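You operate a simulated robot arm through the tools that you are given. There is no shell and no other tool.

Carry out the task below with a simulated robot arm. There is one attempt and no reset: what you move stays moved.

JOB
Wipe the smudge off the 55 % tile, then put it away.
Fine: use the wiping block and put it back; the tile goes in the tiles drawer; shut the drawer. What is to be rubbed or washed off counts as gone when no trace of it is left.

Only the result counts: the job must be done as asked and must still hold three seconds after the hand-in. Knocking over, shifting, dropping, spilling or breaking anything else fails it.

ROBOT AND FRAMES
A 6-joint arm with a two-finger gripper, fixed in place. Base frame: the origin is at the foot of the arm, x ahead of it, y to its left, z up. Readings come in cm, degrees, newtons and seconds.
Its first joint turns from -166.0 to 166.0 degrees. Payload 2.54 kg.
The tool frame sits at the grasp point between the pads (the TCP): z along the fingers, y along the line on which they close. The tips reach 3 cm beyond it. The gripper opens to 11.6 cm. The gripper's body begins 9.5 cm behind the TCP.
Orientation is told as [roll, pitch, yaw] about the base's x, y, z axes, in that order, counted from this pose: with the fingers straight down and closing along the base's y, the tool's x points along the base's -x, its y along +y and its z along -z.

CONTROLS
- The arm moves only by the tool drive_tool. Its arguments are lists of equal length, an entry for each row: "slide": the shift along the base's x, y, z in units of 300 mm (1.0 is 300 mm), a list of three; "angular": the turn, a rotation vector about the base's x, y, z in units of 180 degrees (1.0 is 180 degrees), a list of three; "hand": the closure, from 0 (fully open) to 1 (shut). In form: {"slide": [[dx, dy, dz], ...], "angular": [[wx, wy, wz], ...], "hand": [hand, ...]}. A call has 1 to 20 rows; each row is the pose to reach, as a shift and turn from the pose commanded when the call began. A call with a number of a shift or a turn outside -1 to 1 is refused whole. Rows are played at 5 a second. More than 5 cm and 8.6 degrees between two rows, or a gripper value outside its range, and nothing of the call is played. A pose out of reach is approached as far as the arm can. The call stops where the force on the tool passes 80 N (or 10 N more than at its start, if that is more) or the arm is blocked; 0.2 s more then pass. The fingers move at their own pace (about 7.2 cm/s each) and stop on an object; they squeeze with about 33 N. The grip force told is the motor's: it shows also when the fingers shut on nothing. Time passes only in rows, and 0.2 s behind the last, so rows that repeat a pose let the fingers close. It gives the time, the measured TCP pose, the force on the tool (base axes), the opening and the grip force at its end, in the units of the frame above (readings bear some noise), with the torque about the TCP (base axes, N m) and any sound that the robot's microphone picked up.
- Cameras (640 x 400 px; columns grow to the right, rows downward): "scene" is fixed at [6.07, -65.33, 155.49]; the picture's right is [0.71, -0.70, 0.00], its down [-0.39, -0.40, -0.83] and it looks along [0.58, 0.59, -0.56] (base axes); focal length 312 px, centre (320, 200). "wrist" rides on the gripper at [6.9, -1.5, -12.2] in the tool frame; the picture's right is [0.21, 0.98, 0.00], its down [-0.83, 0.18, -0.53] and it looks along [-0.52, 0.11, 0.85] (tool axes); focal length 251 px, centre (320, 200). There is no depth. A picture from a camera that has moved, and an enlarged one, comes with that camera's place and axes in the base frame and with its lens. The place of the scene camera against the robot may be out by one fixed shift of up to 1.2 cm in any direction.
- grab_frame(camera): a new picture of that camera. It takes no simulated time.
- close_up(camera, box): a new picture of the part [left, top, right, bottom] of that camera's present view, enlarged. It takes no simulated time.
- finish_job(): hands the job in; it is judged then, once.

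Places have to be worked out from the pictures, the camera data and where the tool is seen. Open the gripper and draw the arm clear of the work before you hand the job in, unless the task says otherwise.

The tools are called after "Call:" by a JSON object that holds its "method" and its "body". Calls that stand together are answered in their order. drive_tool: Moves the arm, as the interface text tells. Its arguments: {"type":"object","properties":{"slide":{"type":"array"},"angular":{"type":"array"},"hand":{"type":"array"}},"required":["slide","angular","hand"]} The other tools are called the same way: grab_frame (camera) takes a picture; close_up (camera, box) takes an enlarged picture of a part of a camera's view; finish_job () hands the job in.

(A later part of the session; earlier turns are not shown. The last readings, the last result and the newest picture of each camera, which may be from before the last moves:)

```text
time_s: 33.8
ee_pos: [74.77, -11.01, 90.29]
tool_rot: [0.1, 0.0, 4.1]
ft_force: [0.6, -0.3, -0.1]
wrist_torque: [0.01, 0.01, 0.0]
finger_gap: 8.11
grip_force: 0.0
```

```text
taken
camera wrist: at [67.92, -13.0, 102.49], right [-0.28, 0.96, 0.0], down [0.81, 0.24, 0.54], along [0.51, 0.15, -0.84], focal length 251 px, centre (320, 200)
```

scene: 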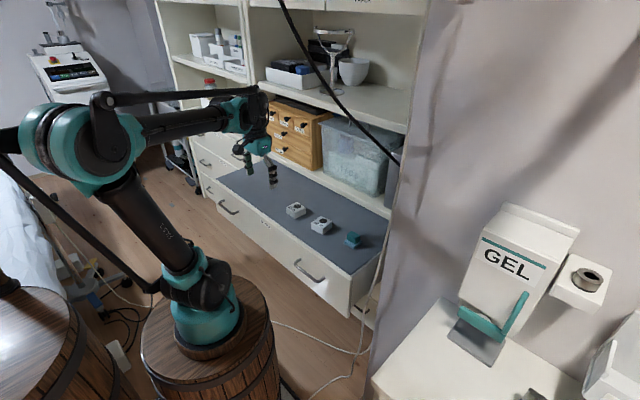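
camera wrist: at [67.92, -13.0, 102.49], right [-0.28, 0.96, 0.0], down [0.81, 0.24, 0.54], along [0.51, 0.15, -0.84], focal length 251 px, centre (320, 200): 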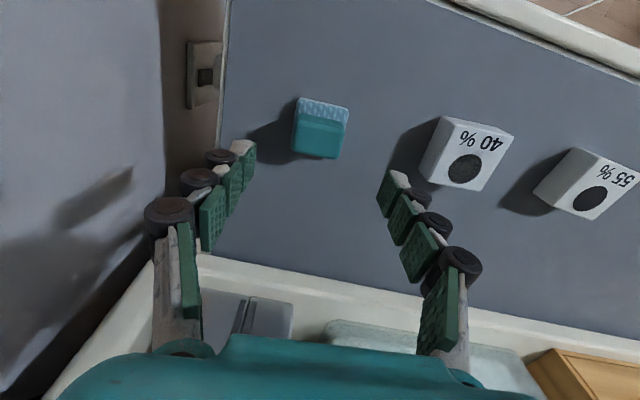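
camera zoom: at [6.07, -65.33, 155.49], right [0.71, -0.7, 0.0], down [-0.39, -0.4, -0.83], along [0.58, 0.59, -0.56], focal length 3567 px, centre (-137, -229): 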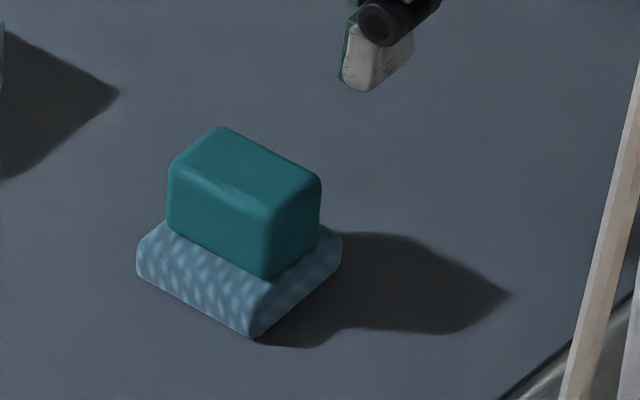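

The block is back within about 1 mm of its original place. The TILES knob triangulates to about (95.2, 53.0, 87.8), so I'll move toward the drawer box while levelling the yaw.

Call:
{"method": "drive_tool", "body": {"slide": [[0, 0.1, 0.1], [0, 0.24, 0.2], [0, 0.38, 0.22], [0, 0.52, 0.22], [0, 0.66, 0.22], [0, 0.8, 0.22], [0, 0.94, 0.22], [0, 1.0, 0.22]], "angular": [[0, 0, 0], [0, 0, -0.01], [0, 0, -0.02], [0, 0, -0.0222], [0, 0, -0.0222], [0, 0, -0.0222], [0, 0, -0.0222], [0, 0, -0.0222]], "hand": [0.3, 0.3, 0.3, 0.3, 0.3, 0.3, 0.3, 0.3]}}

Call:
{"method": "drive_tool", "body": {"slide": [[0, 0.12, 0], [0, 0.26, 0], [0, 0.4, 0], [0, 0.54, 0], [0.02, 0.68, 0], [0.05, 0.82, 0], [0.08, 0.95, 0], [0.1, 1.0, 0], [0.1, 1.0, 0]], "angular": [[0, -0.03, 0], [0, -0.07, 0], [0, -0.11, 0], [0, -0.15, 0], [0, -0.19, 0], [0, -0.22, 0], [0, -0.22, 0], [0, -0.22, 0], [0, -0.22, 0]], "hand": [0.3, 0.3, 0.3, 0.3, 0.3, 0.3, 0.3, 0.3, 0.3]}}

Call:
{"method": "grab_frame", "body": {"camera": "wrist"}}

Call:
{"method": "close_up", "body": {"camera": "scene", "box": [200, 80, 420, 260]}}

```text
refused: row 2 steps farther than a row can; nothing moved
```

```text
time_s: 35.8
ee_pos: [77.69, 18.77, 90.06]
tool_rot: [-3.3, -39.6, 5.4]
ft_force: [0.9, -0.6, -0.2]
wrist_torque: [0.04, 0.01, 0.03]
finger_gap: 8.12
grip_force: 0.1
```

```text
taken
camera wrist: at [64.65, 16.83, 95.11], right [-0.22, 0.96, -0.18], down [0.28, 0.24, 0.93], along [0.93, 0.15, -0.32], focal length 251 px, centre (320, 200)
```

wrist: 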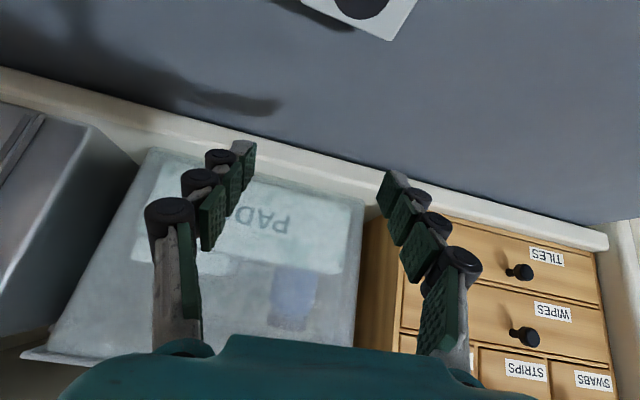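

```text
2.22 times, centred on (310, 170) of scene
camera zoom: at [6.07, -65.33, 155.49], right [0.71, -0.7, 0.0], down [-0.39, -0.4, -0.83], along [0.58, 0.59, -0.56], focal length 694 px, centre (342, 267)
```

zoom: 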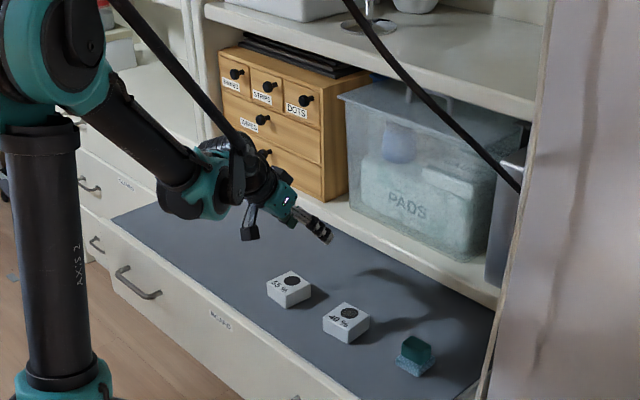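

My first call was refused for step size, but the second still ran, and it cleared everything (the tiles and block look unmoved). I'll chain calls one at a time from here; next I straighten the 4° twist and move over toward the knob.

Call:
{"method": "drive_tool", "body": {"slide": [[0, 0.07, 0.06], [0, 0.19, 0.11], [0, 0.32, 0.15], [0.02, 0.45, 0.158], [0.04, 0.58, 0.158], [0.06, 0.71, 0.158], [0.073, 0.84, 0.158], [0.073, 0.937, 0.158], [0.073, 0.937, 0.158]], "angular": [[0.007, 0, -0.0085], [0.01416, 0, -0.0171], [0.01416, 0, -0.0171], [0.01416, 0, -0.0171], [0.01416, 0, -0.0171], [0.01416, 0, -0.0171], [0.01416, 0, -0.0171], [0.01416, 0, -0.0171], [0.01416, 0, -0.0171]], "hand": [0.3, 0.3, 0.3, 0.3, 0.3, 0.3, 0.3, 0.3, 0.3]}}

Call:
{"method": "grab_frame", "body": {"camera": "wrist"}}

Call:
{"method": "close_up", "body": {"camera": "scene", "box": [200, 80, 420, 260]}}

```text
time_s: 37.8
ee_pos: [79.98, 46.97, 94.7]
tool_rot: [0.1, -39.6, 0.0]
ft_force: [-0.2, -0.2, 0.9]
wrist_torque: [-0.03, 0.0, -0.02]
finger_gap: 8.1
grip_force: 0.1
```

```text
taken
camera wrist: at [66.83, 45.44, 99.58], right [-0.17, 0.98, -0.14], down [0.29, 0.18, 0.94], along [0.94, 0.11, -0.32], focal length 251 px, centre (320, 200)
```

wrist: 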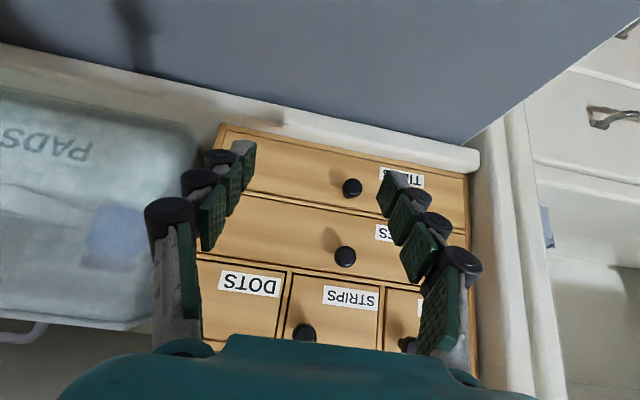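

```text
2.22 times, centred on (310, 170) of scene
camera zoom: at [6.07, -65.33, 155.49], right [0.71, -0.7, 0.0], down [-0.39, -0.4, -0.83], along [0.58, 0.59, -0.56], focal length 694 px, centre (342, 267)
```

zoom: 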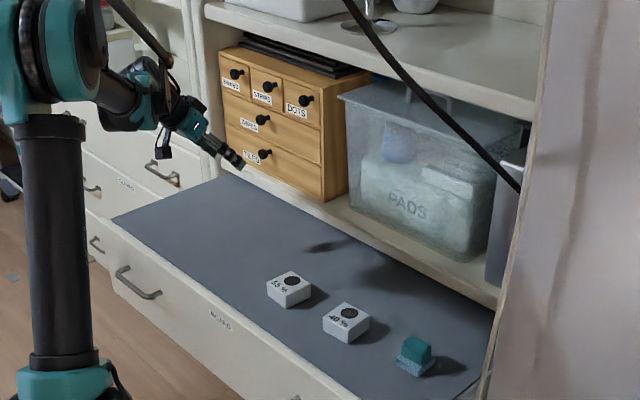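

The TILES knob shows clearly and the estimate holds at about (95.3, 52.7, 87.6). I'll tilt to about 60° and move to a stand-off in line with the knob.

Call:
{"method": "drive_tool", "body": {"slide": [[0.05, 0.06, 0], [0.1, 0.12, -0.02], [0.15, 0.193, -0.05], [0.2, 0.193, -0.083], [0.2, 0.193, -0.083], [0.2, 0.193, -0.083]], "angular": [[0, -0.03, 0], [0, -0.06, 0], [0, -0.09, 0], [0, -0.113, 0], [0, -0.113, 0], [0, -0.113, 0]], "hand": [0.4, 0.4, 0.4, 0.4, 0.4, 0.4]}}

Call:
{"method": "grab_frame", "body": {"camera": "wrist"}}

Call:
{"method": "close_up", "body": {"camera": "scene", "box": [230, 90, 350, 190]}}

```text
time_s: 39.2
ee_pos: [85.98, 52.84, 92.36]
tool_rot: [0.0, -60.1, 0.0]
ft_force: [0.5, 0.5, 0.1]
wrist_torque: [0.01, 0.04, 0.0]
finger_gap: 6.96
grip_force: 0.1
```

```text
taken
camera wrist: at [72.03, 51.26, 92.49], right [-0.11, 0.98, -0.19], down [-0.05, 0.18, 0.98], along [0.99, 0.11, 0.03], focal length 251 px, centre (320, 200)
```

wrist: 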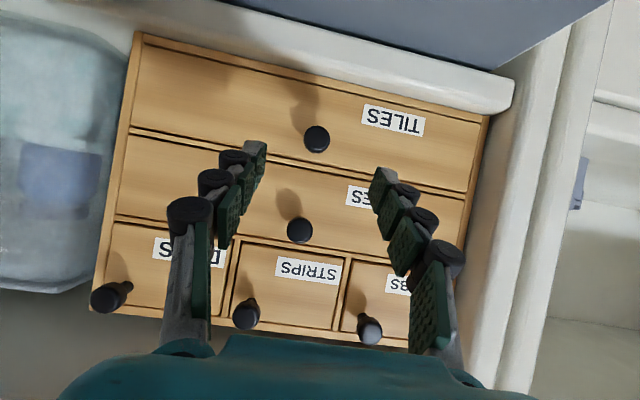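

```text
4.00 times, centred on (290, 140) of scene
camera zoom: at [6.07, -65.33, 155.49], right [0.71, -0.7, 0.0], down [-0.39, -0.4, -0.83], along [0.58, 0.59, -0.56], focal length 1248 px, centre (440, 440)
```

zoom: 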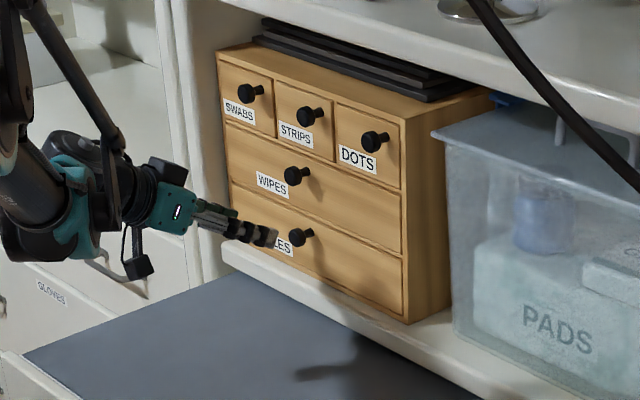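

The knob now sits at about (95.2, 52.5, 87.7), almost on the tool axis. I'll advance partway along the tool axis and check.

Call:
{"method": "drive_tool", "body": {"slide": [[0.06, -0.004, -0.031], [0.12, -0.008, -0.063], [0.18, -0.01, -0.094], [0.18, -0.01, -0.094]], "angular": [[0, 0, 0], [0, 0, 0], [0, 0, 0], [0, 0, 0]], "hand": [0.45, 0.45, 0.45, 0.45]}}

Call:
{"method": "grab_frame", "body": {"camera": "wrist"}}

Call:
{"method": "close_up", "body": {"camera": "scene", "box": [230, 110, 330, 180]}}

```text
time_s: 40.2
ee_pos: [91.37, 52.52, 89.47]
tool_rot: [0.0, -60.1, -0.1]
ft_force: [-1.0, 0.9, 0.1]
wrist_torque: [0.02, 0.02, -0.04]
finger_gap: 6.42
grip_force: 0.0
```

```text
taken
camera wrist: at [77.33, 51.07, 89.69], right [-0.11, 0.98, -0.19], down [-0.05, 0.18, 0.98], along [0.99, 0.12, 0.03], focal length 251 px, centre (320, 200)
```

wrist: 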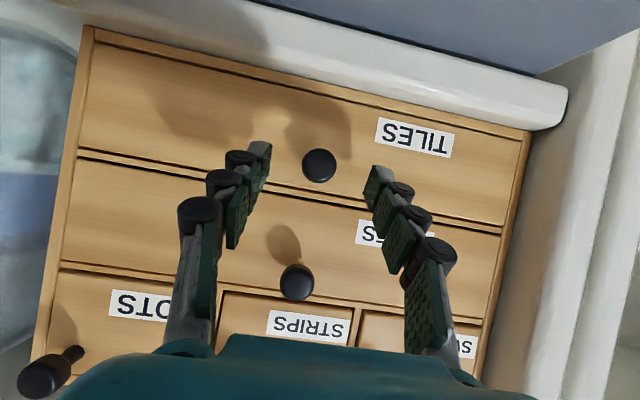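

```text
5.71 times, centred on (280, 145) of scene
camera zoom: at [6.07, -65.33, 155.49], right [0.71, -0.7, 0.0], down [-0.39, -0.4, -0.83], along [0.58, 0.59, -0.56], focal length 1784 px, centre (549, 514)
```

zoom: 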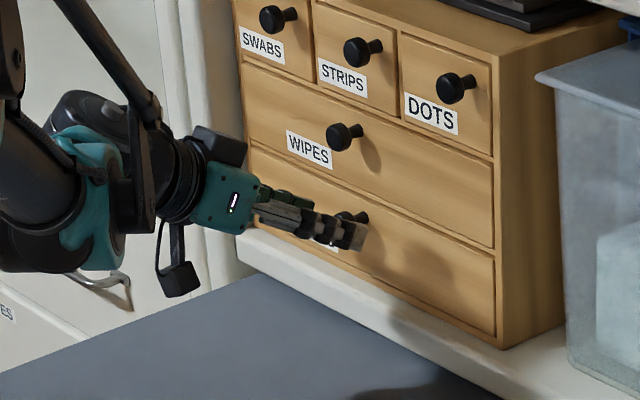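

The knob is centred between the fingers. I'll advance the last 2.9 cm and close on it.

Call:
{"method": "drive_tool", "body": {"slide": [[0.04, 0.003, -0.02], [0.087, 0.003, -0.045], [0.087, 0.003, -0.045], [0.087, 0.003, -0.045], [0.087, 0.003, -0.045], [0.087, 0.003, -0.045], [0.087, 0.003, -0.045]], "angular": [[0, 0, 0], [0, 0, 0], [0, 0, 0], [0, 0, 0], [0, 0, 0], [0, 0, 0], [0, 0, 0]], "hand": [0.45, 0.45, 0.6, 0.7, 0.8, 1, 1]}}

Call:
{"method": "grab_frame", "body": {"camera": "wrist"}}

Call:
{"method": "close_up", "body": {"camera": "scene", "box": [230, 110, 330, 180]}}

```text
time_s: 41.8
ee_pos: [93.9, 52.54, 88.2]
tool_rot: [0.2, -60.0, -0.1]
ft_force: [-4.2, 1.6, 0.0]
wrist_torque: [0.0, 0.0, 0.01]
finger_gap: 2.21
grip_force: 45.2
```

```text
taken
camera wrist: at [79.95, 51.05, 88.33], right [-0.11, 0.98, -0.19], down [-0.05, 0.18, 0.98], along [0.99, 0.12, 0.03], focal length 251 px, centre (320, 200)
```

wrist: 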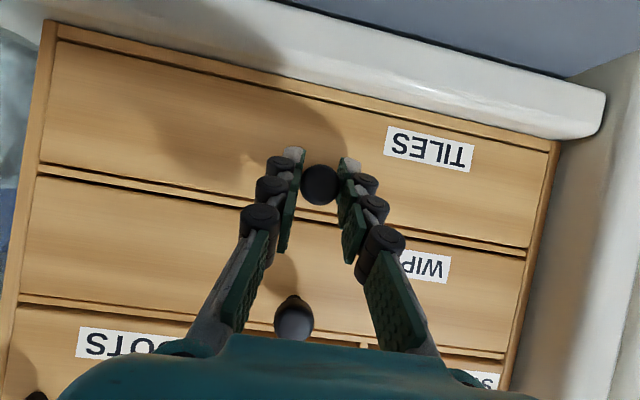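

```text
5.71 times, centred on (280, 145) of scene
camera zoom: at [6.07, -65.33, 155.49], right [0.71, -0.7, 0.0], down [-0.39, -0.4, -0.83], along [0.58, 0.59, -0.56], focal length 1784 px, centre (549, 514)
```

zoom: 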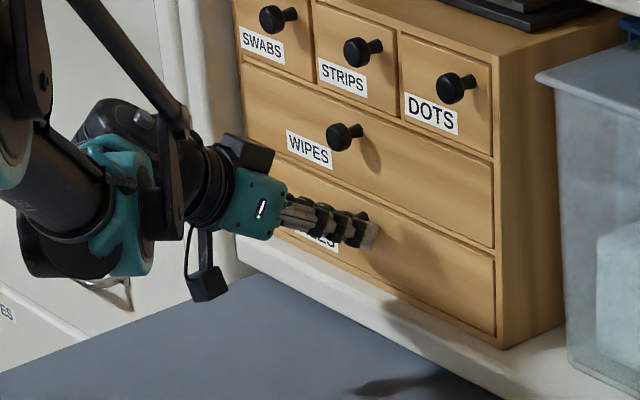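

The knob is gripped (gap 2.2 cm). I'll pull gently straight back 3 cm and check that only the drawer moves.

Call:
{"method": "drive_tool", "body": {"slide": [[-0.02, 0, 0], [-0.05, 0, 0], [-0.08, 0, 0], [-0.1, 0, 0], [-0.1, 0, 0]], "angular": [[0, 0, 0], [0, 0, 0], [0, 0, 0], [0, 0, 0], [0, 0, 0]], "hand": [1, 1, 1, 1, 1]}}

Call:
{"method": "grab_frame", "body": {"camera": "wrist"}}

Call:
{"method": "close_up", "body": {"camera": "scene", "box": [230, 90, 350, 190]}}

```text
time_s: 43.0
ee_pos: [91.05, 52.7, 88.19]
tool_rot: [0.2, -59.9, -0.2]
ft_force: [-1.2, -17.1, -14.6]
wrist_torque: [-0.03, 0.19, -0.23]
finger_gap: 2.23
grip_force: 45.1
```

```text
taken
camera wrist: at [77.02, 51.1, 88.36], right [-0.11, 0.98, -0.19], down [-0.05, 0.18, 0.98], along [0.99, 0.11, 0.03], focal length 251 px, centre (320, 200)
```

wrist: 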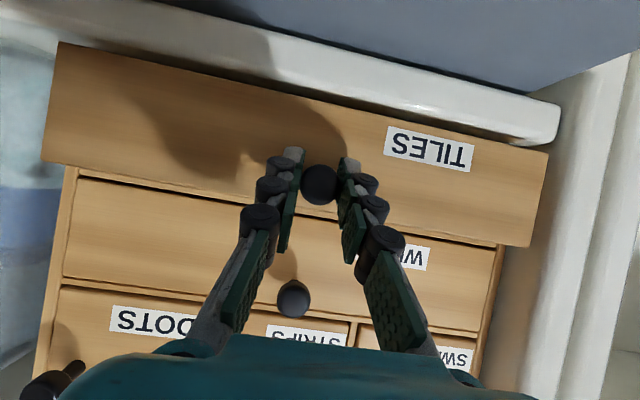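

```text
4.00 times, centred on (290, 140) of scene
camera zoom: at [6.07, -65.33, 155.49], right [0.71, -0.7, 0.0], down [-0.39, -0.4, -0.83], along [0.58, 0.59, -0.56], focal length 1248 px, centre (440, 440)
```

zoom: 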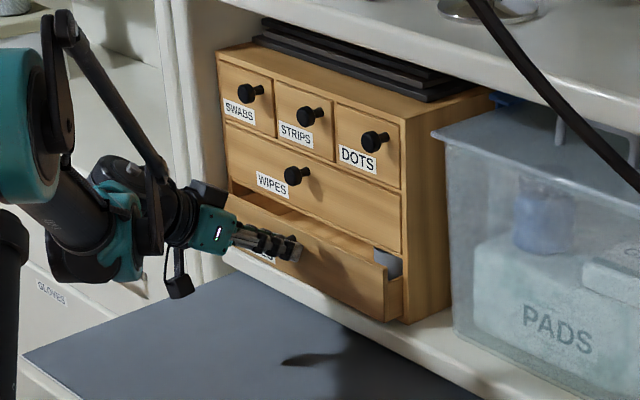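

The drawer slides and the box stays put. I'll pull further, relieving the small side load.

Call:
{"method": "drive_tool", "body": {"slide": [[-0.04, -0.002, -0.001], [-0.09, -0.003, -0.002], [-0.14, -0.003, -0.002], [-0.19, -0.003, -0.002], [-0.24, -0.003, -0.002], [-0.28, -0.003, -0.002], [-0.3, -0.003, -0.002], [-0.3, -0.003, -0.002]], "angular": [[0, 0, 0], [0, 0, 0], [0, 0, 0], [0, 0, 0], [0, 0, 0], [0, 0, 0], [0, 0, 0], [0, 0, 0]], "hand": [1, 1, 1, 1, 1, 1, 1, 1]}}

Call:
{"method": "grab_frame", "body": {"camera": "wrist"}}

Call:
{"method": "close_up", "body": {"camera": "scene", "box": [210, 90, 350, 210]}}

```text
time_s: 44.8
ee_pos: [82.01, 52.53, 88.08]
tool_rot: [0.0, -59.9, 0.0]
ft_force: [-1.3, -0.3, -18.0]
wrist_torque: [0.02, 0.64, 0.01]
finger_gap: 2.23
grip_force: 44.9
```

```text
taken
camera wrist: at [67.87, 51.06, 88.36], right [-0.11, 0.98, -0.19], down [-0.05, 0.18, 0.98], along [0.99, 0.12, 0.03], focal length 251 px, centre (320, 200)
```

wrist: 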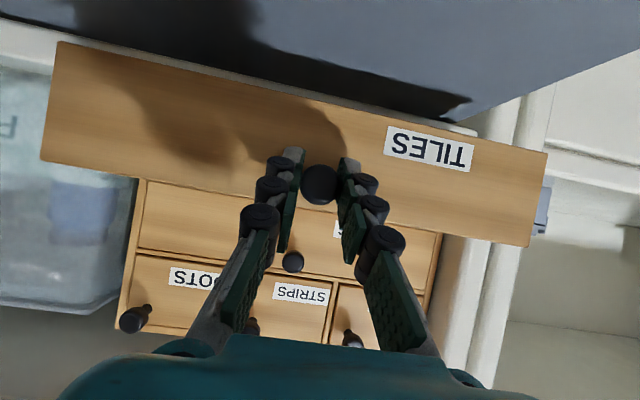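

```text
3.33 times, centred on (280, 150) of scene
camera zoom: at [6.07, -65.33, 155.49], right [0.71, -0.7, 0.0], down [-0.39, -0.4, -0.83], along [0.58, 0.59, -0.56], focal length 1040 px, centre (453, 367)
```

zoom: 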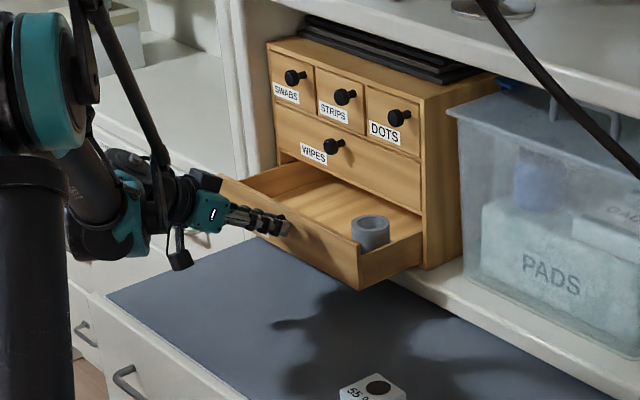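

The drawer is open about 12 cm, with a grey ring inside near its right end that I must not disturb. I'll pull 3 cm more for room, also easing the vertical load slightly.

Call:
{"method": "drive_tool", "body": {"slide": [[-0.01, 0, -0.003], [-0.03, 0, -0.004], [-0.05, 0, -0.004], [-0.07, 0, -0.004], [-0.09, 0, -0.004], [-0.1, 0, -0.004], [-0.1, 0, -0.004]], "angular": [[0, 0, 0], [0, 0, 0], [0, 0, 0], [0, 0, 0], [0, 0, 0], [0, 0, 0], [0, 0, 0]], "hand": [1, 1, 1, 1, 1, 1, 1]}}

Call:
{"method": "close_up", "body": {"camera": "scene", "box": [210, 90, 350, 210]}}

```text
time_s: 46.4
ee_pos: [79.04, 52.59, 88.31]
tool_rot: [0.2, -60.0, 0.0]
ft_force: [-0.9, 0.5, 3.1]
wrist_torque: [0.04, -0.06, -0.01]
finger_gap: 2.19
grip_force: 44.8
```

```text
3.33 times, centred on (280, 150) of scene
camera zoom: at [6.07, -65.33, 155.49], right [0.71, -0.7, 0.0], down [-0.39, -0.4, -0.83], along [0.58, 0.59, -0.56], focal length 1040 px, centre (453, 367)
```

zoom: 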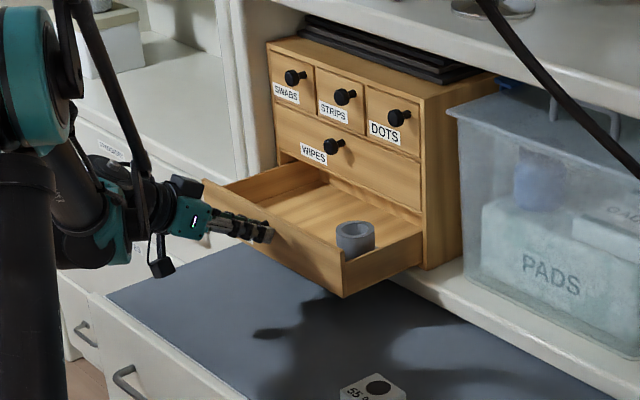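

Drawer open 15 cm, force near zero. I'll release the knob and back straight out along the tool axis.

Call:
{"method": "drive_tool", "body": {"slide": [[0, 0, 0], [0, 0, 0], [0, 0, 0], [-0.04, 0, 0.023], [-0.12, 0, 0.07], [-0.23, 0, 0.13], [-0.25, 0, 0.2], [-0.25, 0, 0.3], [-0.25, 0, 0.3]], "angular": [[0, 0, 0], [0, 0, 0], [0, 0, 0], [0, 0, 0], [0, 0, 0], [0, 0, 0], [0, 0.03, 0], [0, 0.07, 0], [0, 0.07, 0]], "hand": [0.6, 0.45, 0.45, 0.45, 0.45, 0.45, 0.45, 0.45, 0.45]}}

Call:
{"method": "grab_frame", "body": {"camera": "wrist"}}

Call:
{"method": "close_up", "body": {"camera": "scene", "box": [210, 90, 350, 230]}}

```text
time_s: 48.4
ee_pos: [71.53, 52.44, 97.02]
tool_rot: [0.1, -47.4, 0.1]
ft_force: [0.4, 0.5, 0.1]
wrist_torque: [0.0, 0.01, 0.0]
finger_gap: 6.39
grip_force: 0.1
```

```text
taken
camera wrist: at [57.88, 50.92, 100.34], right [-0.15, 0.98, -0.16], down [0.17, 0.18, 0.97], along [0.98, 0.11, -0.19], focal length 251 px, centre (320, 200)
```

wrist: 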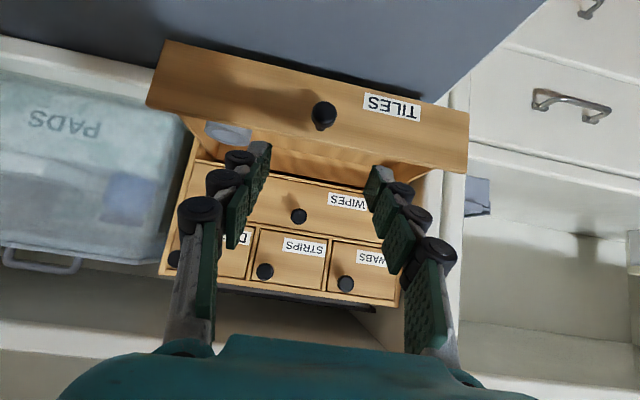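

```text
2.86 times, centred on (280, 160) of scene
camera zoom: at [6.07, -65.33, 155.49], right [0.71, -0.7, 0.0], down [-0.39, -0.4, -0.83], along [0.58, 0.59, -0.56], focal length 892 px, centre (434, 314)
```

zoom: 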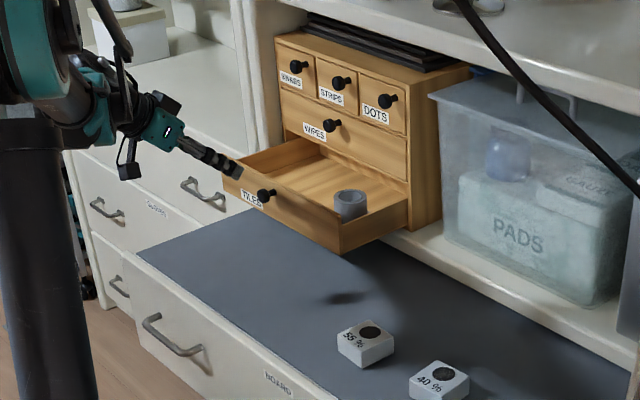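

The drawer is open and released. I'll move above it with the tool pointing down to look inside and measure where the floor and the ring are.

Call:
{"method": "drive_tool", "body": {"slide": [[0, 0, 0.08], [0, 0, 0.2], [0.04, -0.04, 0.25], [0.1, -0.08, 0.25], [0.16, -0.12, 0.25], [0.2, -0.167, 0.25], [0.2, -0.167, 0.25], [0.2, -0.167, 0.25]], "angular": [[0, 0.04, 0], [0, 0.08, 0], [0, 0.12, 0], [0, 0.16, 0], [0, 0.2, 0], [0, 0.24, 0], [0, 0.263, 0], [0, 0.263, 0]], "hand": [0.3, 0.3, 0.3, 0.3, 0.3, 0.3, 0.3, 0.3]}}

Call:
{"method": "grab_frame", "body": {"camera": "wrist"}}

Call:
{"method": "grab_frame", "body": {"camera": "scene"}}

```text
time_s: 50.2
ee_pos: [77.67, 47.7, 104.45]
tool_rot: [0.0, 0.0, 0.1]
ft_force: [0.3, -0.4, 0.5]
wrist_torque: [-0.01, -0.01, -0.02]
finger_gap: 8.12
grip_force: 0.0
```

```text
taken
camera wrist: at [70.74, 46.14, 116.67], right [-0.21, 0.98, 0.0], down [0.83, 0.18, 0.53], along [0.52, 0.12, -0.85], focal length 251 px, centre (320, 200)
```

wrist: 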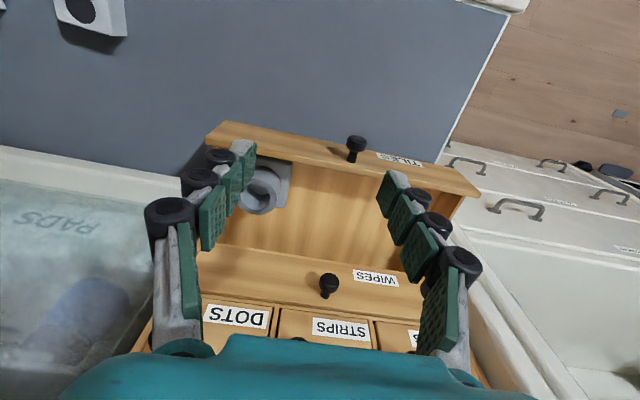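

```text
taken
```

scene: 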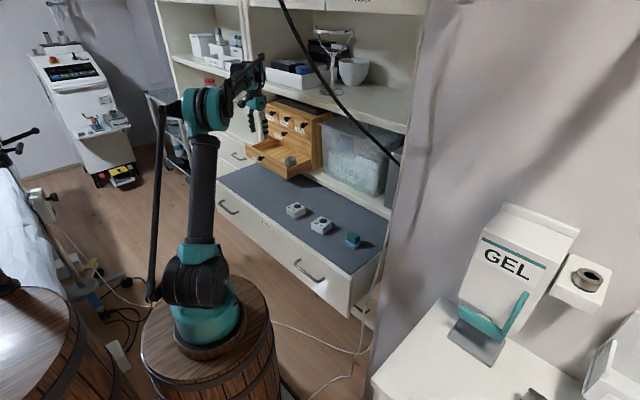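

I can see the drawer interior with the ring at its right end. Let me zoom in on it.

Call:
{"method": "close_up", "body": {"camera": "wrist", "box": [190, 110, 490, 280]}}

Call:
{"method": "close_up", "body": {"camera": "scene", "box": [235, 120, 325, 185]}}

```text
2.13 times, centred on (340, 195) of wrist
camera zoom: at [70.74, 46.14, 116.67], right [-0.21, 0.98, 0.0], down [0.83, 0.18, 0.53], along [0.52, 0.12, -0.85], focal length 536 px, centre (277, 211)
```

zoom: 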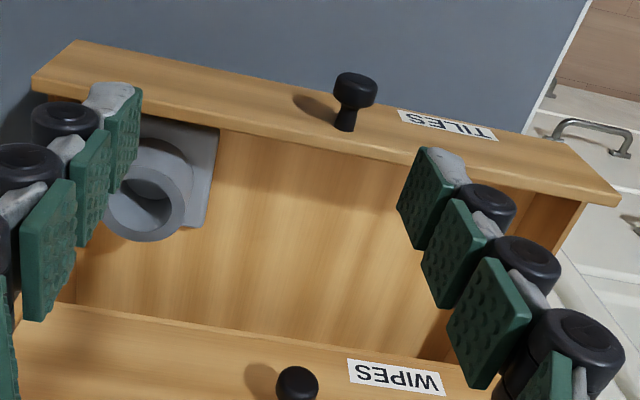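

```text
6.15 times, centred on (280, 152) of scene
camera zoom: at [6.07, -65.33, 155.49], right [0.71, -0.7, 0.0], down [-0.39, -0.4, -0.83], along [0.58, 0.59, -0.56], focal length 1921 px, centre (566, 492)
```

zoom: 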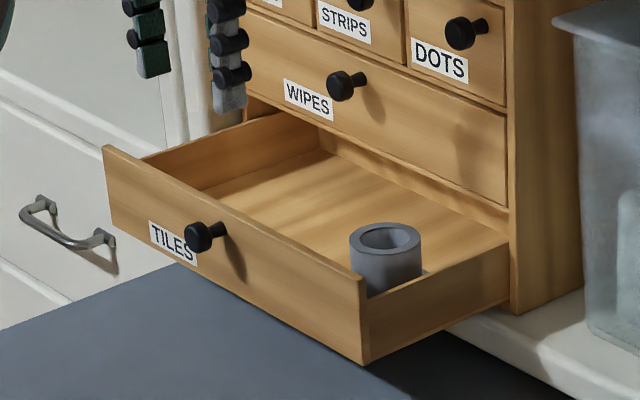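

The drawer floor to the left of the ring (y≈48–68) is free, and I'll aim for y≈53. Since that spot is at the edge of reach, I'll grasp the tile with the tool pitched -30° so it stays flat when placed at the same pitch. Moving above the tile now.

Call:
{"method": "drive_tool", "body": {"slide": [[-0.02, -0.08, 0], [-0.04, -0.2, 0], [-0.06, -0.33, 0], [-0.08, -0.46, -0.02], [-0.1, -0.59, -0.06], [-0.12, -0.71, -0.13], [-0.15, -0.82, -0.21], [-0.18, -0.9, -0.3], [-0.193, -0.97, -0.38], [-0.193, -0.97, -0.42], [-0.193, -0.97, -0.42]], "angular": [[0, -0.02, 0], [0, -0.04, 0], [0, -0.06, 0], [0, -0.08, 0], [0, -0.1, 0], [0, -0.12, 0], [0, -0.14, 0], [0, -0.1667, 0], [0, -0.1667, 0], [0, -0.1667, 0], [0, -0.1667, 0]], "hand": [0.2, 0.2, 0.2, 0.2, 0.2, 0.2, 0.2, 0.2, 0.2, 0.2, 0.2]}}

Call:
{"method": "grab_frame", "body": {"camera": "wrist"}}

Call:
{"method": "close_up", "body": {"camera": "scene", "box": [250, 160, 370, 250]}}

```text
time_s: 52.6
ee_pos: [71.51, 18.52, 91.98]
tool_rot: [0.0, -30.1, -0.1]
ft_force: [-0.1, -0.4, -0.8]
wrist_torque: [-0.03, -0.02, -0.02]
finger_gap: 9.28
grip_force: 0.0
```

```text
taken
camera wrist: at [59.41, 16.85, 99.12], right [-0.19, 0.98, -0.11], down [0.45, 0.18, 0.88], along [0.88, 0.11, -0.47], focal length 251 px, centre (320, 200)
```

wrist: 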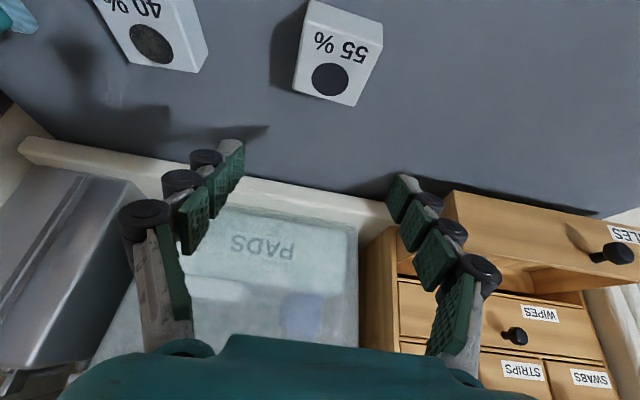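

```text
4.44 times, centred on (310, 205) of scene
camera zoom: at [6.07, -65.33, 155.49], right [0.71, -0.7, 0.0], down [-0.39, -0.4, -0.83], along [0.58, 0.59, -0.56], focal length 1387 px, centre (364, 178)
```

zoom: 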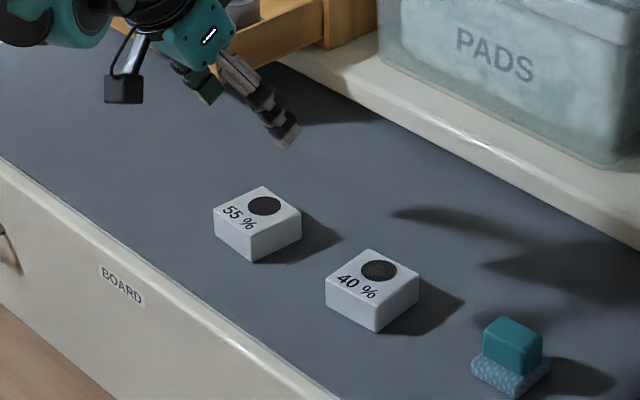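

The tile is ahead and below as expected. I'll add the -3° yaw and come down to just above the tile top for a check.

Call:
{"method": "drive_tool", "body": {"slide": [[0, 0, -0.1], [0, 0, -0.2], [0, 0, -0.25], [0, 0, -0.25]], "angular": [[0, 0, -0.01], [0, 0, -0.0167], [0, 0, -0.0167], [0, 0, -0.0167]], "hand": [0.2, 0.2, 0.2, 0.2]}}

Call:
{"method": "grab_frame", "body": {"camera": "wrist"}}

Call:
{"method": "close_up", "body": {"camera": "scene", "box": [260, 170, 340, 230]}}

```text
time_s: 53.6
ee_pos: [71.56, 18.36, 84.53]
tool_rot: [0.0, -30.2, -3.0]
ft_force: [0.4, -0.2, 0.3]
wrist_torque: [-0.02, 0.0, -0.03]
finger_gap: 9.27
grip_force: 0.1
```

```text
taken
camera wrist: at [59.36, 17.46, 91.7], right [-0.13, 0.99, -0.11], down [0.46, 0.16, 0.88], along [0.88, 0.07, -0.47], focal length 251 px, centre (320, 200)
```

wrist: 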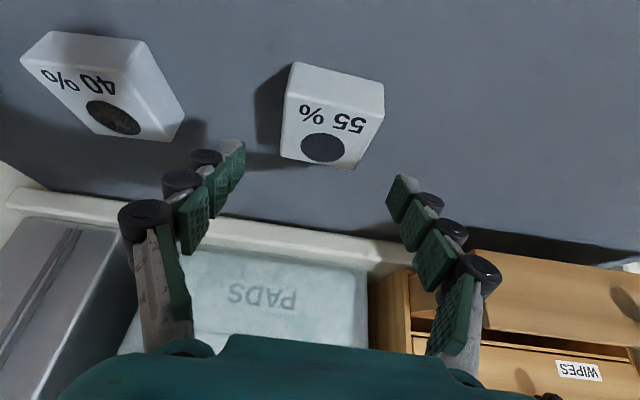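

```text
6.67 times, centred on (300, 200) of scene
camera zoom: at [6.07, -65.33, 155.49], right [0.71, -0.7, 0.0], down [-0.39, -0.4, -0.83], along [0.58, 0.59, -0.56], focal length 2081 px, centre (453, 200)
```

zoom: 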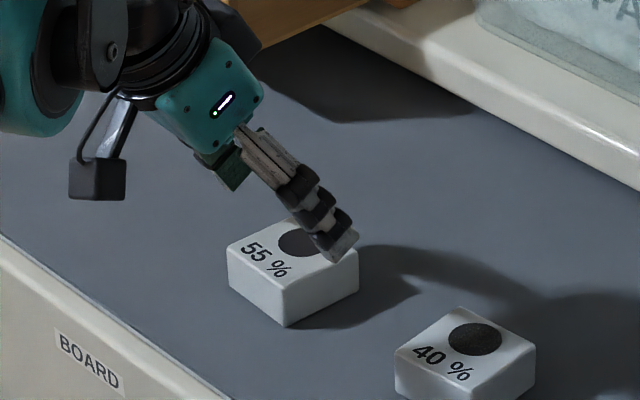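

Tile centre confirmed at about (72.3, 18.4), lined up with the fingers. Lowering to straddle it, watching for contact with the table.

Call:
{"method": "drive_tool", "body": {"slide": [[0, 0, -0.05], [0, 0, -0.1], [0, 0, -0.125], [0, 0, -0.125]], "angular": [[0, 0, 0], [0, 0, 0], [0, 0, 0], [0, 0, 0]], "hand": [0.2, 0.2, 0.2, 0.2]}}

Call:
{"method": "close_up", "body": {"camera": "scene", "box": [270, 180, 330, 225]}}

Call:
{"method": "grab_frame", "body": {"camera": "wrist"}}

```text
time_s: 54.6
ee_pos: [71.57, 18.31, 80.69]
tool_rot: [0.0, -30.1, -3.0]
ft_force: [-0.4, -0.1, -0.3]
wrist_torque: [-0.04, -0.03, -0.01]
finger_gap: 9.3
grip_force: 0.0
```

```text
8.89 times, centred on (300, 202) of scene
camera zoom: at [6.07, -65.33, 155.49], right [0.71, -0.7, 0.0], down [-0.39, -0.4, -0.83], along [0.58, 0.59, -0.56], focal length 2775 px, centre (498, 178)
```

zoom: 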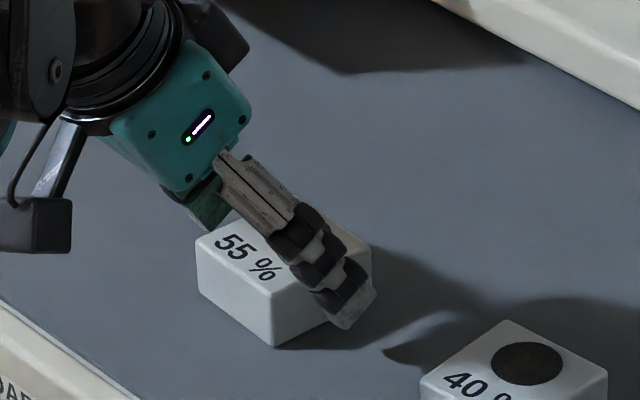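

```text
taken
camera wrist: at [59.49, 17.46, 87.82], right [-0.13, 0.99, -0.11], down [0.46, 0.16, 0.88], along [0.88, 0.07, -0.47], focal length 251 px, centre (320, 200)
```

wrist: 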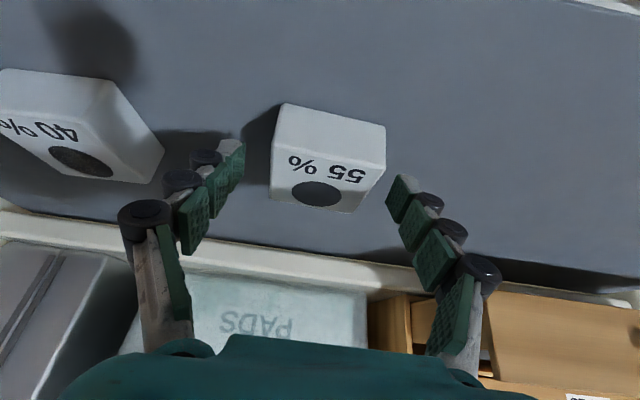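

The fingers straddle the tile with clearance. I'll shift 3 mm back to centre the pads, drop 2 mm more, and close.

Call:
{"method": "drive_tool", "body": {"slide": [[-0.01, 0, -0.004], [-0.01, 0, -0.008], [-0.01, 0, -0.008], [-0.01, 0, -0.008], [-0.01, 0, -0.008], [-0.01, 0, -0.008], [-0.01, 0, -0.008]], "angular": [[0, 0, 0], [0, 0, 0], [0, 0, 0], [0, 0, 0], [0, 0, 0], [0, 0, 0], [0, 0, 0]], "hand": [0.2, 0.3, 0.4, 0.5, 0.6, 1, 1]}}

Call:
{"method": "grab_frame", "body": {"camera": "wrist"}}

```text
time_s: 56.2
ee_pos: [71.18, 18.29, 80.62]
tool_rot: [0.0, -30.1, -3.0]
ft_force: [0.0, 0.7, 3.1]
wrist_torque: [0.04, -0.02, -0.04]
finger_gap: 6.02
grip_force: 32.8
```

```text
taken
camera wrist: at [59.11, 17.43, 87.64], right [-0.13, 0.99, -0.11], down [0.46, 0.16, 0.88], along [0.88, 0.07, -0.47], focal length 251 px, centre (320, 200)
```

wrist: 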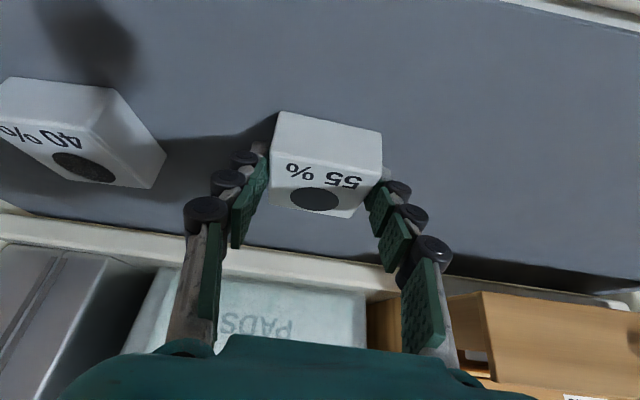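

The tile is gripped (gap 6.0 cm). Lifting straight up, then over toward the drawer.

Call:
{"method": "drive_tool", "body": {"slide": [[0, 0, 0.03], [0, 0, 0.12], [0, 0, 0.25], [0, 0, 0.38], [0, 0.06, 0.5], [0, 0.17, 0.58], [0.02, 0.3, 0.6], [0.04, 0.43, 0.6], [0.06, 0.56, 0.6], [0.08, 0.69, 0.6], [0.1, 0.8, 0.6], [0.1, 0.8, 0.6]], "angular": [[0, 0, 0], [0, 0, 0], [0, 0, 0], [0, 0, 0], [0, 0, 0], [0, 0, 0], [0, 0, 0], [0, 0, 0], [0, 0, 0], [0, 0, 0.01], [0, 0, 0.0167], [0, 0, 0.0167]], "hand": [1, 1, 1, 1, 1, 1, 1, 1, 1, 1, 1, 1]}}

Call:
{"method": "grab_frame", "body": {"camera": "wrist"}}

Call:
{"method": "close_up", "body": {"camera": "scene", "box": [200, 80, 400, 240]}}

```text
time_s: 58.8
ee_pos: [74.34, 42.56, 98.45]
tool_rot: [0.0, -30.2, 0.0]
ft_force: [0.7, -0.8, -1.9]
wrist_torque: [0.0, 0.04, 0.01]
finger_gap: 6.02
grip_force: 33.2
```

```text
taken
camera wrist: at [62.24, 41.0, 105.65], right [-0.19, 0.98, -0.11], down [0.45, 0.18, 0.88], along [0.88, 0.11, -0.47], focal length 251 px, centre (320, 200)
```

wrist: 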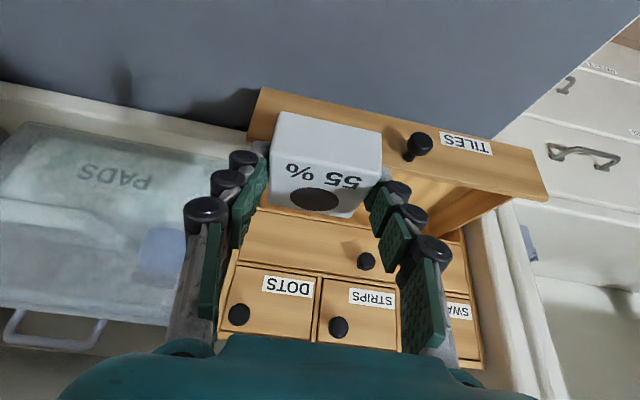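

```text
2.50 times, centred on (300, 160) of scene
camera zoom: at [6.07, -65.33, 155.49], right [0.71, -0.7, 0.0], down [-0.39, -0.4, -0.83], along [0.58, 0.59, -0.56], focal length 780 px, centre (370, 300)
```

zoom: 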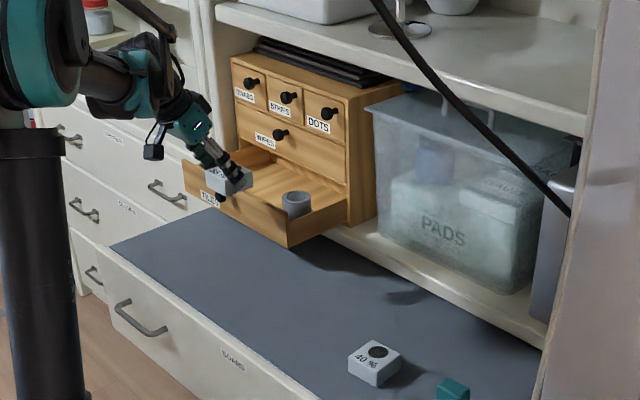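

Tile held securely and level. I'll move it above the free part of the drawer, around (87.7, 54).

Call:
{"method": "drive_tool", "body": {"slide": [[0.05, 0.08, 0], [0.1, 0.17, 0], [0.16, 0.26, 0], [0.24, 0.34, 0], [0.32, 0.387, 0], [0.4, 0.387, 0], [0.443, 0.387, 0], [0.443, 0.387, 0]], "angular": [[0, 0, 0], [0, 0, 0], [0, 0, 0], [0, 0, 0], [0, 0, 0], [0, 0, 0], [0, 0, 0], [0, 0, 0]], "hand": [1, 1, 1, 1, 1, 1, 1, 1]}}

Call:
{"method": "grab_frame", "body": {"camera": "wrist"}}

Call:
{"method": "close_up", "body": {"camera": "scene", "box": [220, 100, 340, 190]}}

```text
time_s: 60.6
ee_pos: [87.93, 53.95, 98.42]
tool_rot: [0.1, -30.0, 0.1]
ft_force: [-0.4, -0.2, -1.5]
wrist_torque: [-0.01, 0.07, 0.03]
finger_gap: 6.0
grip_force: 32.9
```

```text
taken
camera wrist: at [75.74, 52.5, 105.51], right [-0.19, 0.98, -0.11], down [0.45, 0.18, 0.88], along [0.88, 0.11, -0.47], focal length 251 px, centre (320, 200)
```

wrist: 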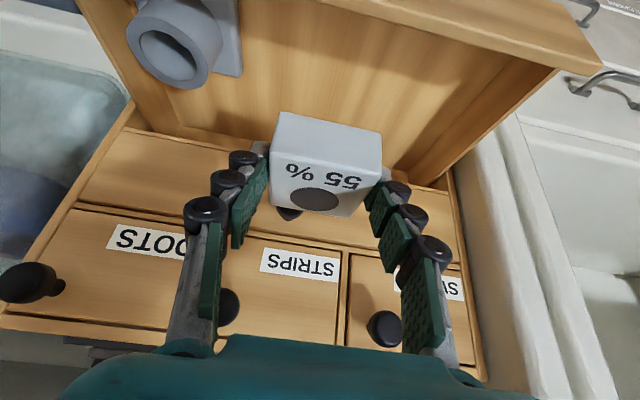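

```text
4.44 times, centred on (280, 145) of scene
camera zoom: at [6.07, -65.33, 155.49], right [0.71, -0.7, 0.0], down [-0.39, -0.4, -0.83], along [0.58, 0.59, -0.56], focal length 1387 px, centre (498, 444)
```

zoom: 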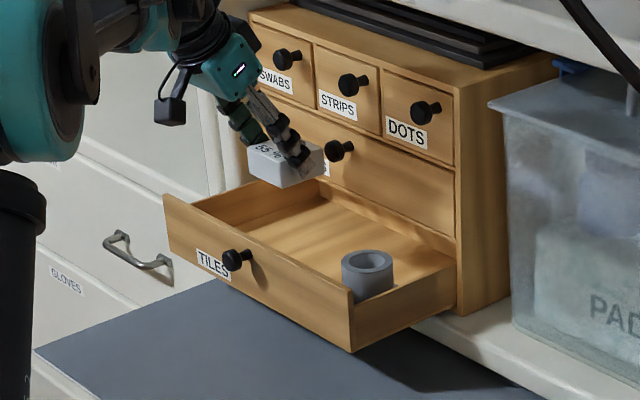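

The tile is over the free floor, well clear of the ring and the WIPES knob. Lowering into the drawer.

Call:
{"method": "drive_tool", "body": {"slide": [[0, 0, -0.08], [0, 0, -0.16], [0, 0, -0.24], [0, 0, -0.317], [0, 0, -0.317]], "angular": [[0, 0, 0], [0, 0, 0], [0, 0, 0], [0, 0, 0], [0, 0, 0]], "hand": [1, 1, 1, 1, 1]}}

Call:
{"method": "grab_frame", "body": {"camera": "wrist"}}

Call:
{"method": "close_up", "body": {"camera": "scene", "box": [240, 120, 330, 185]}}

```text
time_s: 61.8
ee_pos: [87.73, 53.94, 89.02]
tool_rot: [0.0, -30.1, 0.0]
ft_force: [-0.6, -0.3, -1.8]
wrist_torque: [0.01, 0.05, 0.01]
finger_gap: 5.99
grip_force: 33.5
```

```text
taken
camera wrist: at [75.56, 52.6, 96.1], right [-0.19, 0.98, -0.11], down [0.45, 0.18, 0.88], along [0.88, 0.11, -0.47], focal length 251 px, centre (320, 200)
```

wrist: 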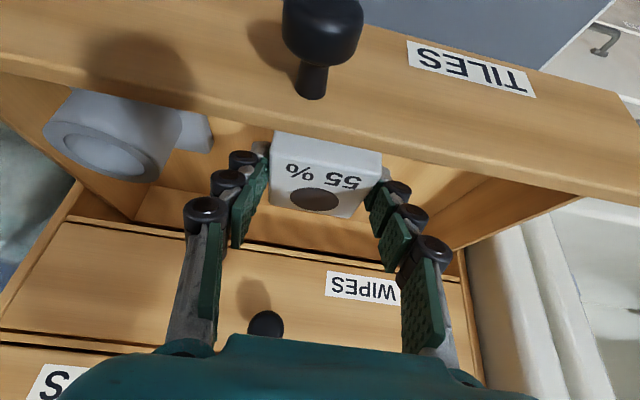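

```text
6.15 times, centred on (285, 152) of scene
camera zoom: at [6.07, -65.33, 155.49], right [0.71, -0.7, 0.0], down [-0.39, -0.4, -0.83], along [0.58, 0.59, -0.56], focal length 1921 px, centre (535, 492)
```

zoom: 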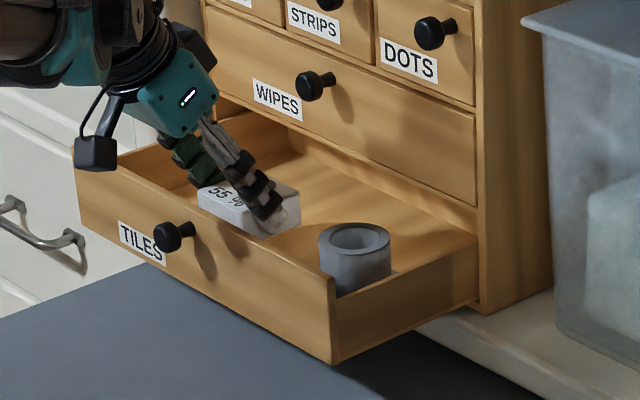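

Good clearance everywhere. I'll lower slowly until the tile touches the drawer floor.

Call:
{"method": "drive_tool", "body": {"slide": [[0, 0, -0.02], [0, 0, -0.04], [0, 0, -0.05], [0, 0, -0.05]], "angular": [[0, 0, 0], [0, 0, 0], [0, 0, 0], [0, 0, 0]], "hand": [1, 1, 1, 1]}}

Call:
{"method": "close_up", "body": {"camera": "scene", "box": [240, 120, 330, 185]}}

```text
time_s: 62.8
ee_pos: [87.66, 54.09, 87.42]
tool_rot: [0.0, -30.1, 0.0]
ft_force: [-0.5, 0.3, -1.9]
wrist_torque: [0.0, 0.02, -0.01]
finger_gap: 6.02
grip_force: 33.1
```

```text
6.15 times, centred on (285, 152) of scene
camera zoom: at [6.07, -65.33, 155.49], right [0.71, -0.7, 0.0], down [-0.39, -0.4, -0.83], along [0.58, 0.59, -0.56], focal length 1921 px, centre (535, 492)
```

zoom: 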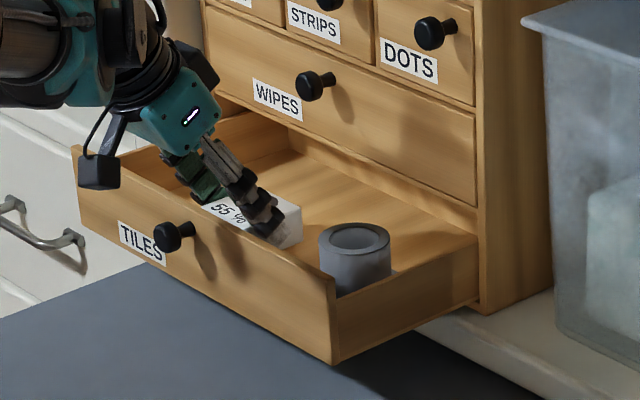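

Not on the floor yet. I'll continue in 2 mm steps.

Call:
{"method": "drive_tool", "body": {"slide": [[0, 0, -0.004], [0, 0, -0.007], [0, 0, -0.007]], "angular": [[0, 0, 0], [0, 0, 0], [0, 0, 0]], "hand": [1, 1, 1]}}

Call:
{"method": "drive_tool", "body": {"slide": [[0, 0, -0.004], [0, 0, -0.007], [0, 0, -0.007]], "angular": [[0, 0, 0], [0, 0, 0], [0, 0, 0]], "hand": [1, 1, 1]}}

```text
time_s: 63.6
ee_pos: [87.74, 54.24, 87.26]
tool_rot: [0.0, -30.0, 0.0]
ft_force: [0.3, 0.1, -1.5]
wrist_torque: [0.01, -0.03, 0.01]
finger_gap: 5.99
grip_force: 33.1
```

```text
time_s: 64.4
ee_pos: [87.7, 54.17, 87.01]
tool_rot: [0.1, -30.1, 0.0]
ft_force: [0.1, 0.3, -1.5]
wrist_torque: [-0.03, 0.03, 0.01]
finger_gap: 6.0
grip_force: 32.8
```

Call:
{"method": "drive_tool", "body": {"slide": [[0, 0, -0.003], [0, 0, -0.005], [0, 0, -0.005]], "angular": [[0, 0, 0], [0, 0, 0], [0, 0, 0]], "hand": [1, 1, 1]}}

Call:
{"method": "drive_tool", "body": {"slide": [[0, 0, -0.003], [0, 0, -0.005], [0, 0, -0.005]], "angular": [[0, 0, 0], [0, 0, 0], [0, 0, 0]], "hand": [1, 1, 1]}}

```text
time_s: 65.2
ee_pos: [87.67, 54.1, 86.86]
tool_rot: [-0.1, -30.1, 0.0]
ft_force: [0.0, -0.3, -1.5]
wrist_torque: [-0.01, 0.0, 0.02]
finger_gap: 6.01
grip_force: 32.4
```

```text
time_s: 66.0
ee_pos: [87.68, 54.12, 86.71]
tool_rot: [0.0, -30.0, 0.0]
ft_force: [0.1, -0.5, -1.5]
wrist_torque: [-0.03, 0.04, -0.02]
finger_gap: 6.03
grip_force: 32.7
```

Still just the tile's weight on the tool (-1.5 N), so I'll keep descending carefully.

Call:
{"method": "drive_tool", "body": {"slide": [[0, 0, -0.003], [0, 0, -0.005], [0, 0, -0.005]], "angular": [[0, 0, 0], [0, 0, 0], [0, 0, 0]], "hand": [1, 1, 1]}}

Call:
{"method": "drive_tool", "body": {"slide": [[0, 0, -0.003], [0, 0, -0.005], [0, 0, -0.005]], "angular": [[0, 0, 0], [0, 0, 0], [0, 0, 0]], "hand": [1, 1, 1]}}

Call:
{"method": "close_up", "body": {"camera": "scene", "box": [250, 130, 310, 170]}}

Call:
{"method": "grab_frame", "body": {"camera": "wrist"}}

```text
time_s: 66.8
ee_pos: [87.65, 53.98, 86.74]
tool_rot: [0.0, -30.1, 0.0]
ft_force: [-0.8, -0.3, -2.8]
wrist_torque: [0.02, 0.04, -0.01]
finger_gap: 6.01
grip_force: 33.1
```

```text
time_s: 67.6
ee_pos: [87.66, 54.02, 86.38]
tool_rot: [0.0, -30.1, 0.0]
ft_force: [1.0, 2.0, -0.2]
wrist_torque: [0.12, -0.04, 0.01]
finger_gap: 6.04
grip_force: 32.7
```

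```text
10.00 times, centred on (280, 150) of scene
camera zoom: at [6.07, -65.33, 155.49], right [0.71, -0.7, 0.0], down [-0.39, -0.4, -0.83], along [0.58, 0.59, -0.56], focal length 3121 px, centre (720, 700)
```

zoom: 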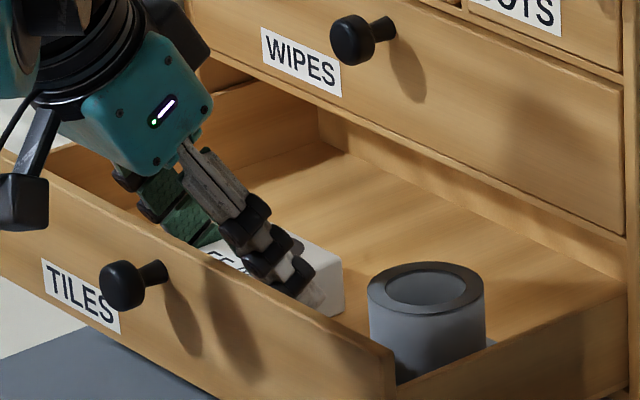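

```text
taken
camera wrist: at [75.58, 52.48, 93.52], right [-0.19, 0.98, -0.11], down [0.45, 0.18, 0.88], along [0.88, 0.11, -0.47], focal length 251 px, centre (320, 200)
```

wrist: 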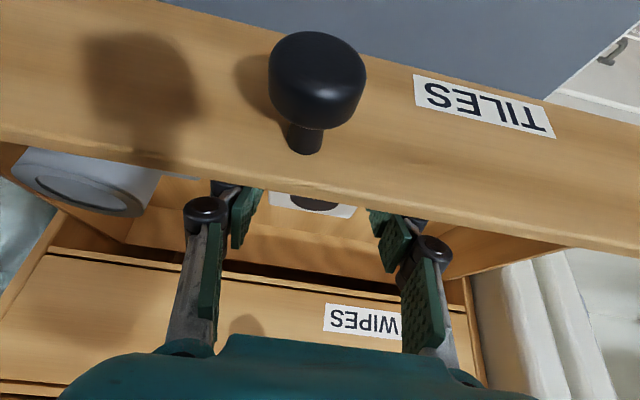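

There's the first hint of contact. One more small step.

Call:
{"method": "drive_tool", "body": {"slide": [[0, 0, -0.003], [0, 0, -0.003]], "angular": [[0, 0, 0], [0, 0, 0]], "hand": [1, 1]}}

```text
time_s: 68.2
ee_pos: [87.57, 54.09, 86.45]
tool_rot: [0.0, -30.0, 0.0]
ft_force: [1.4, -2.7, 17.5]
wrist_torque: [0.02, 0.08, -0.04]
finger_gap: 6.0
grip_force: 33.3
```

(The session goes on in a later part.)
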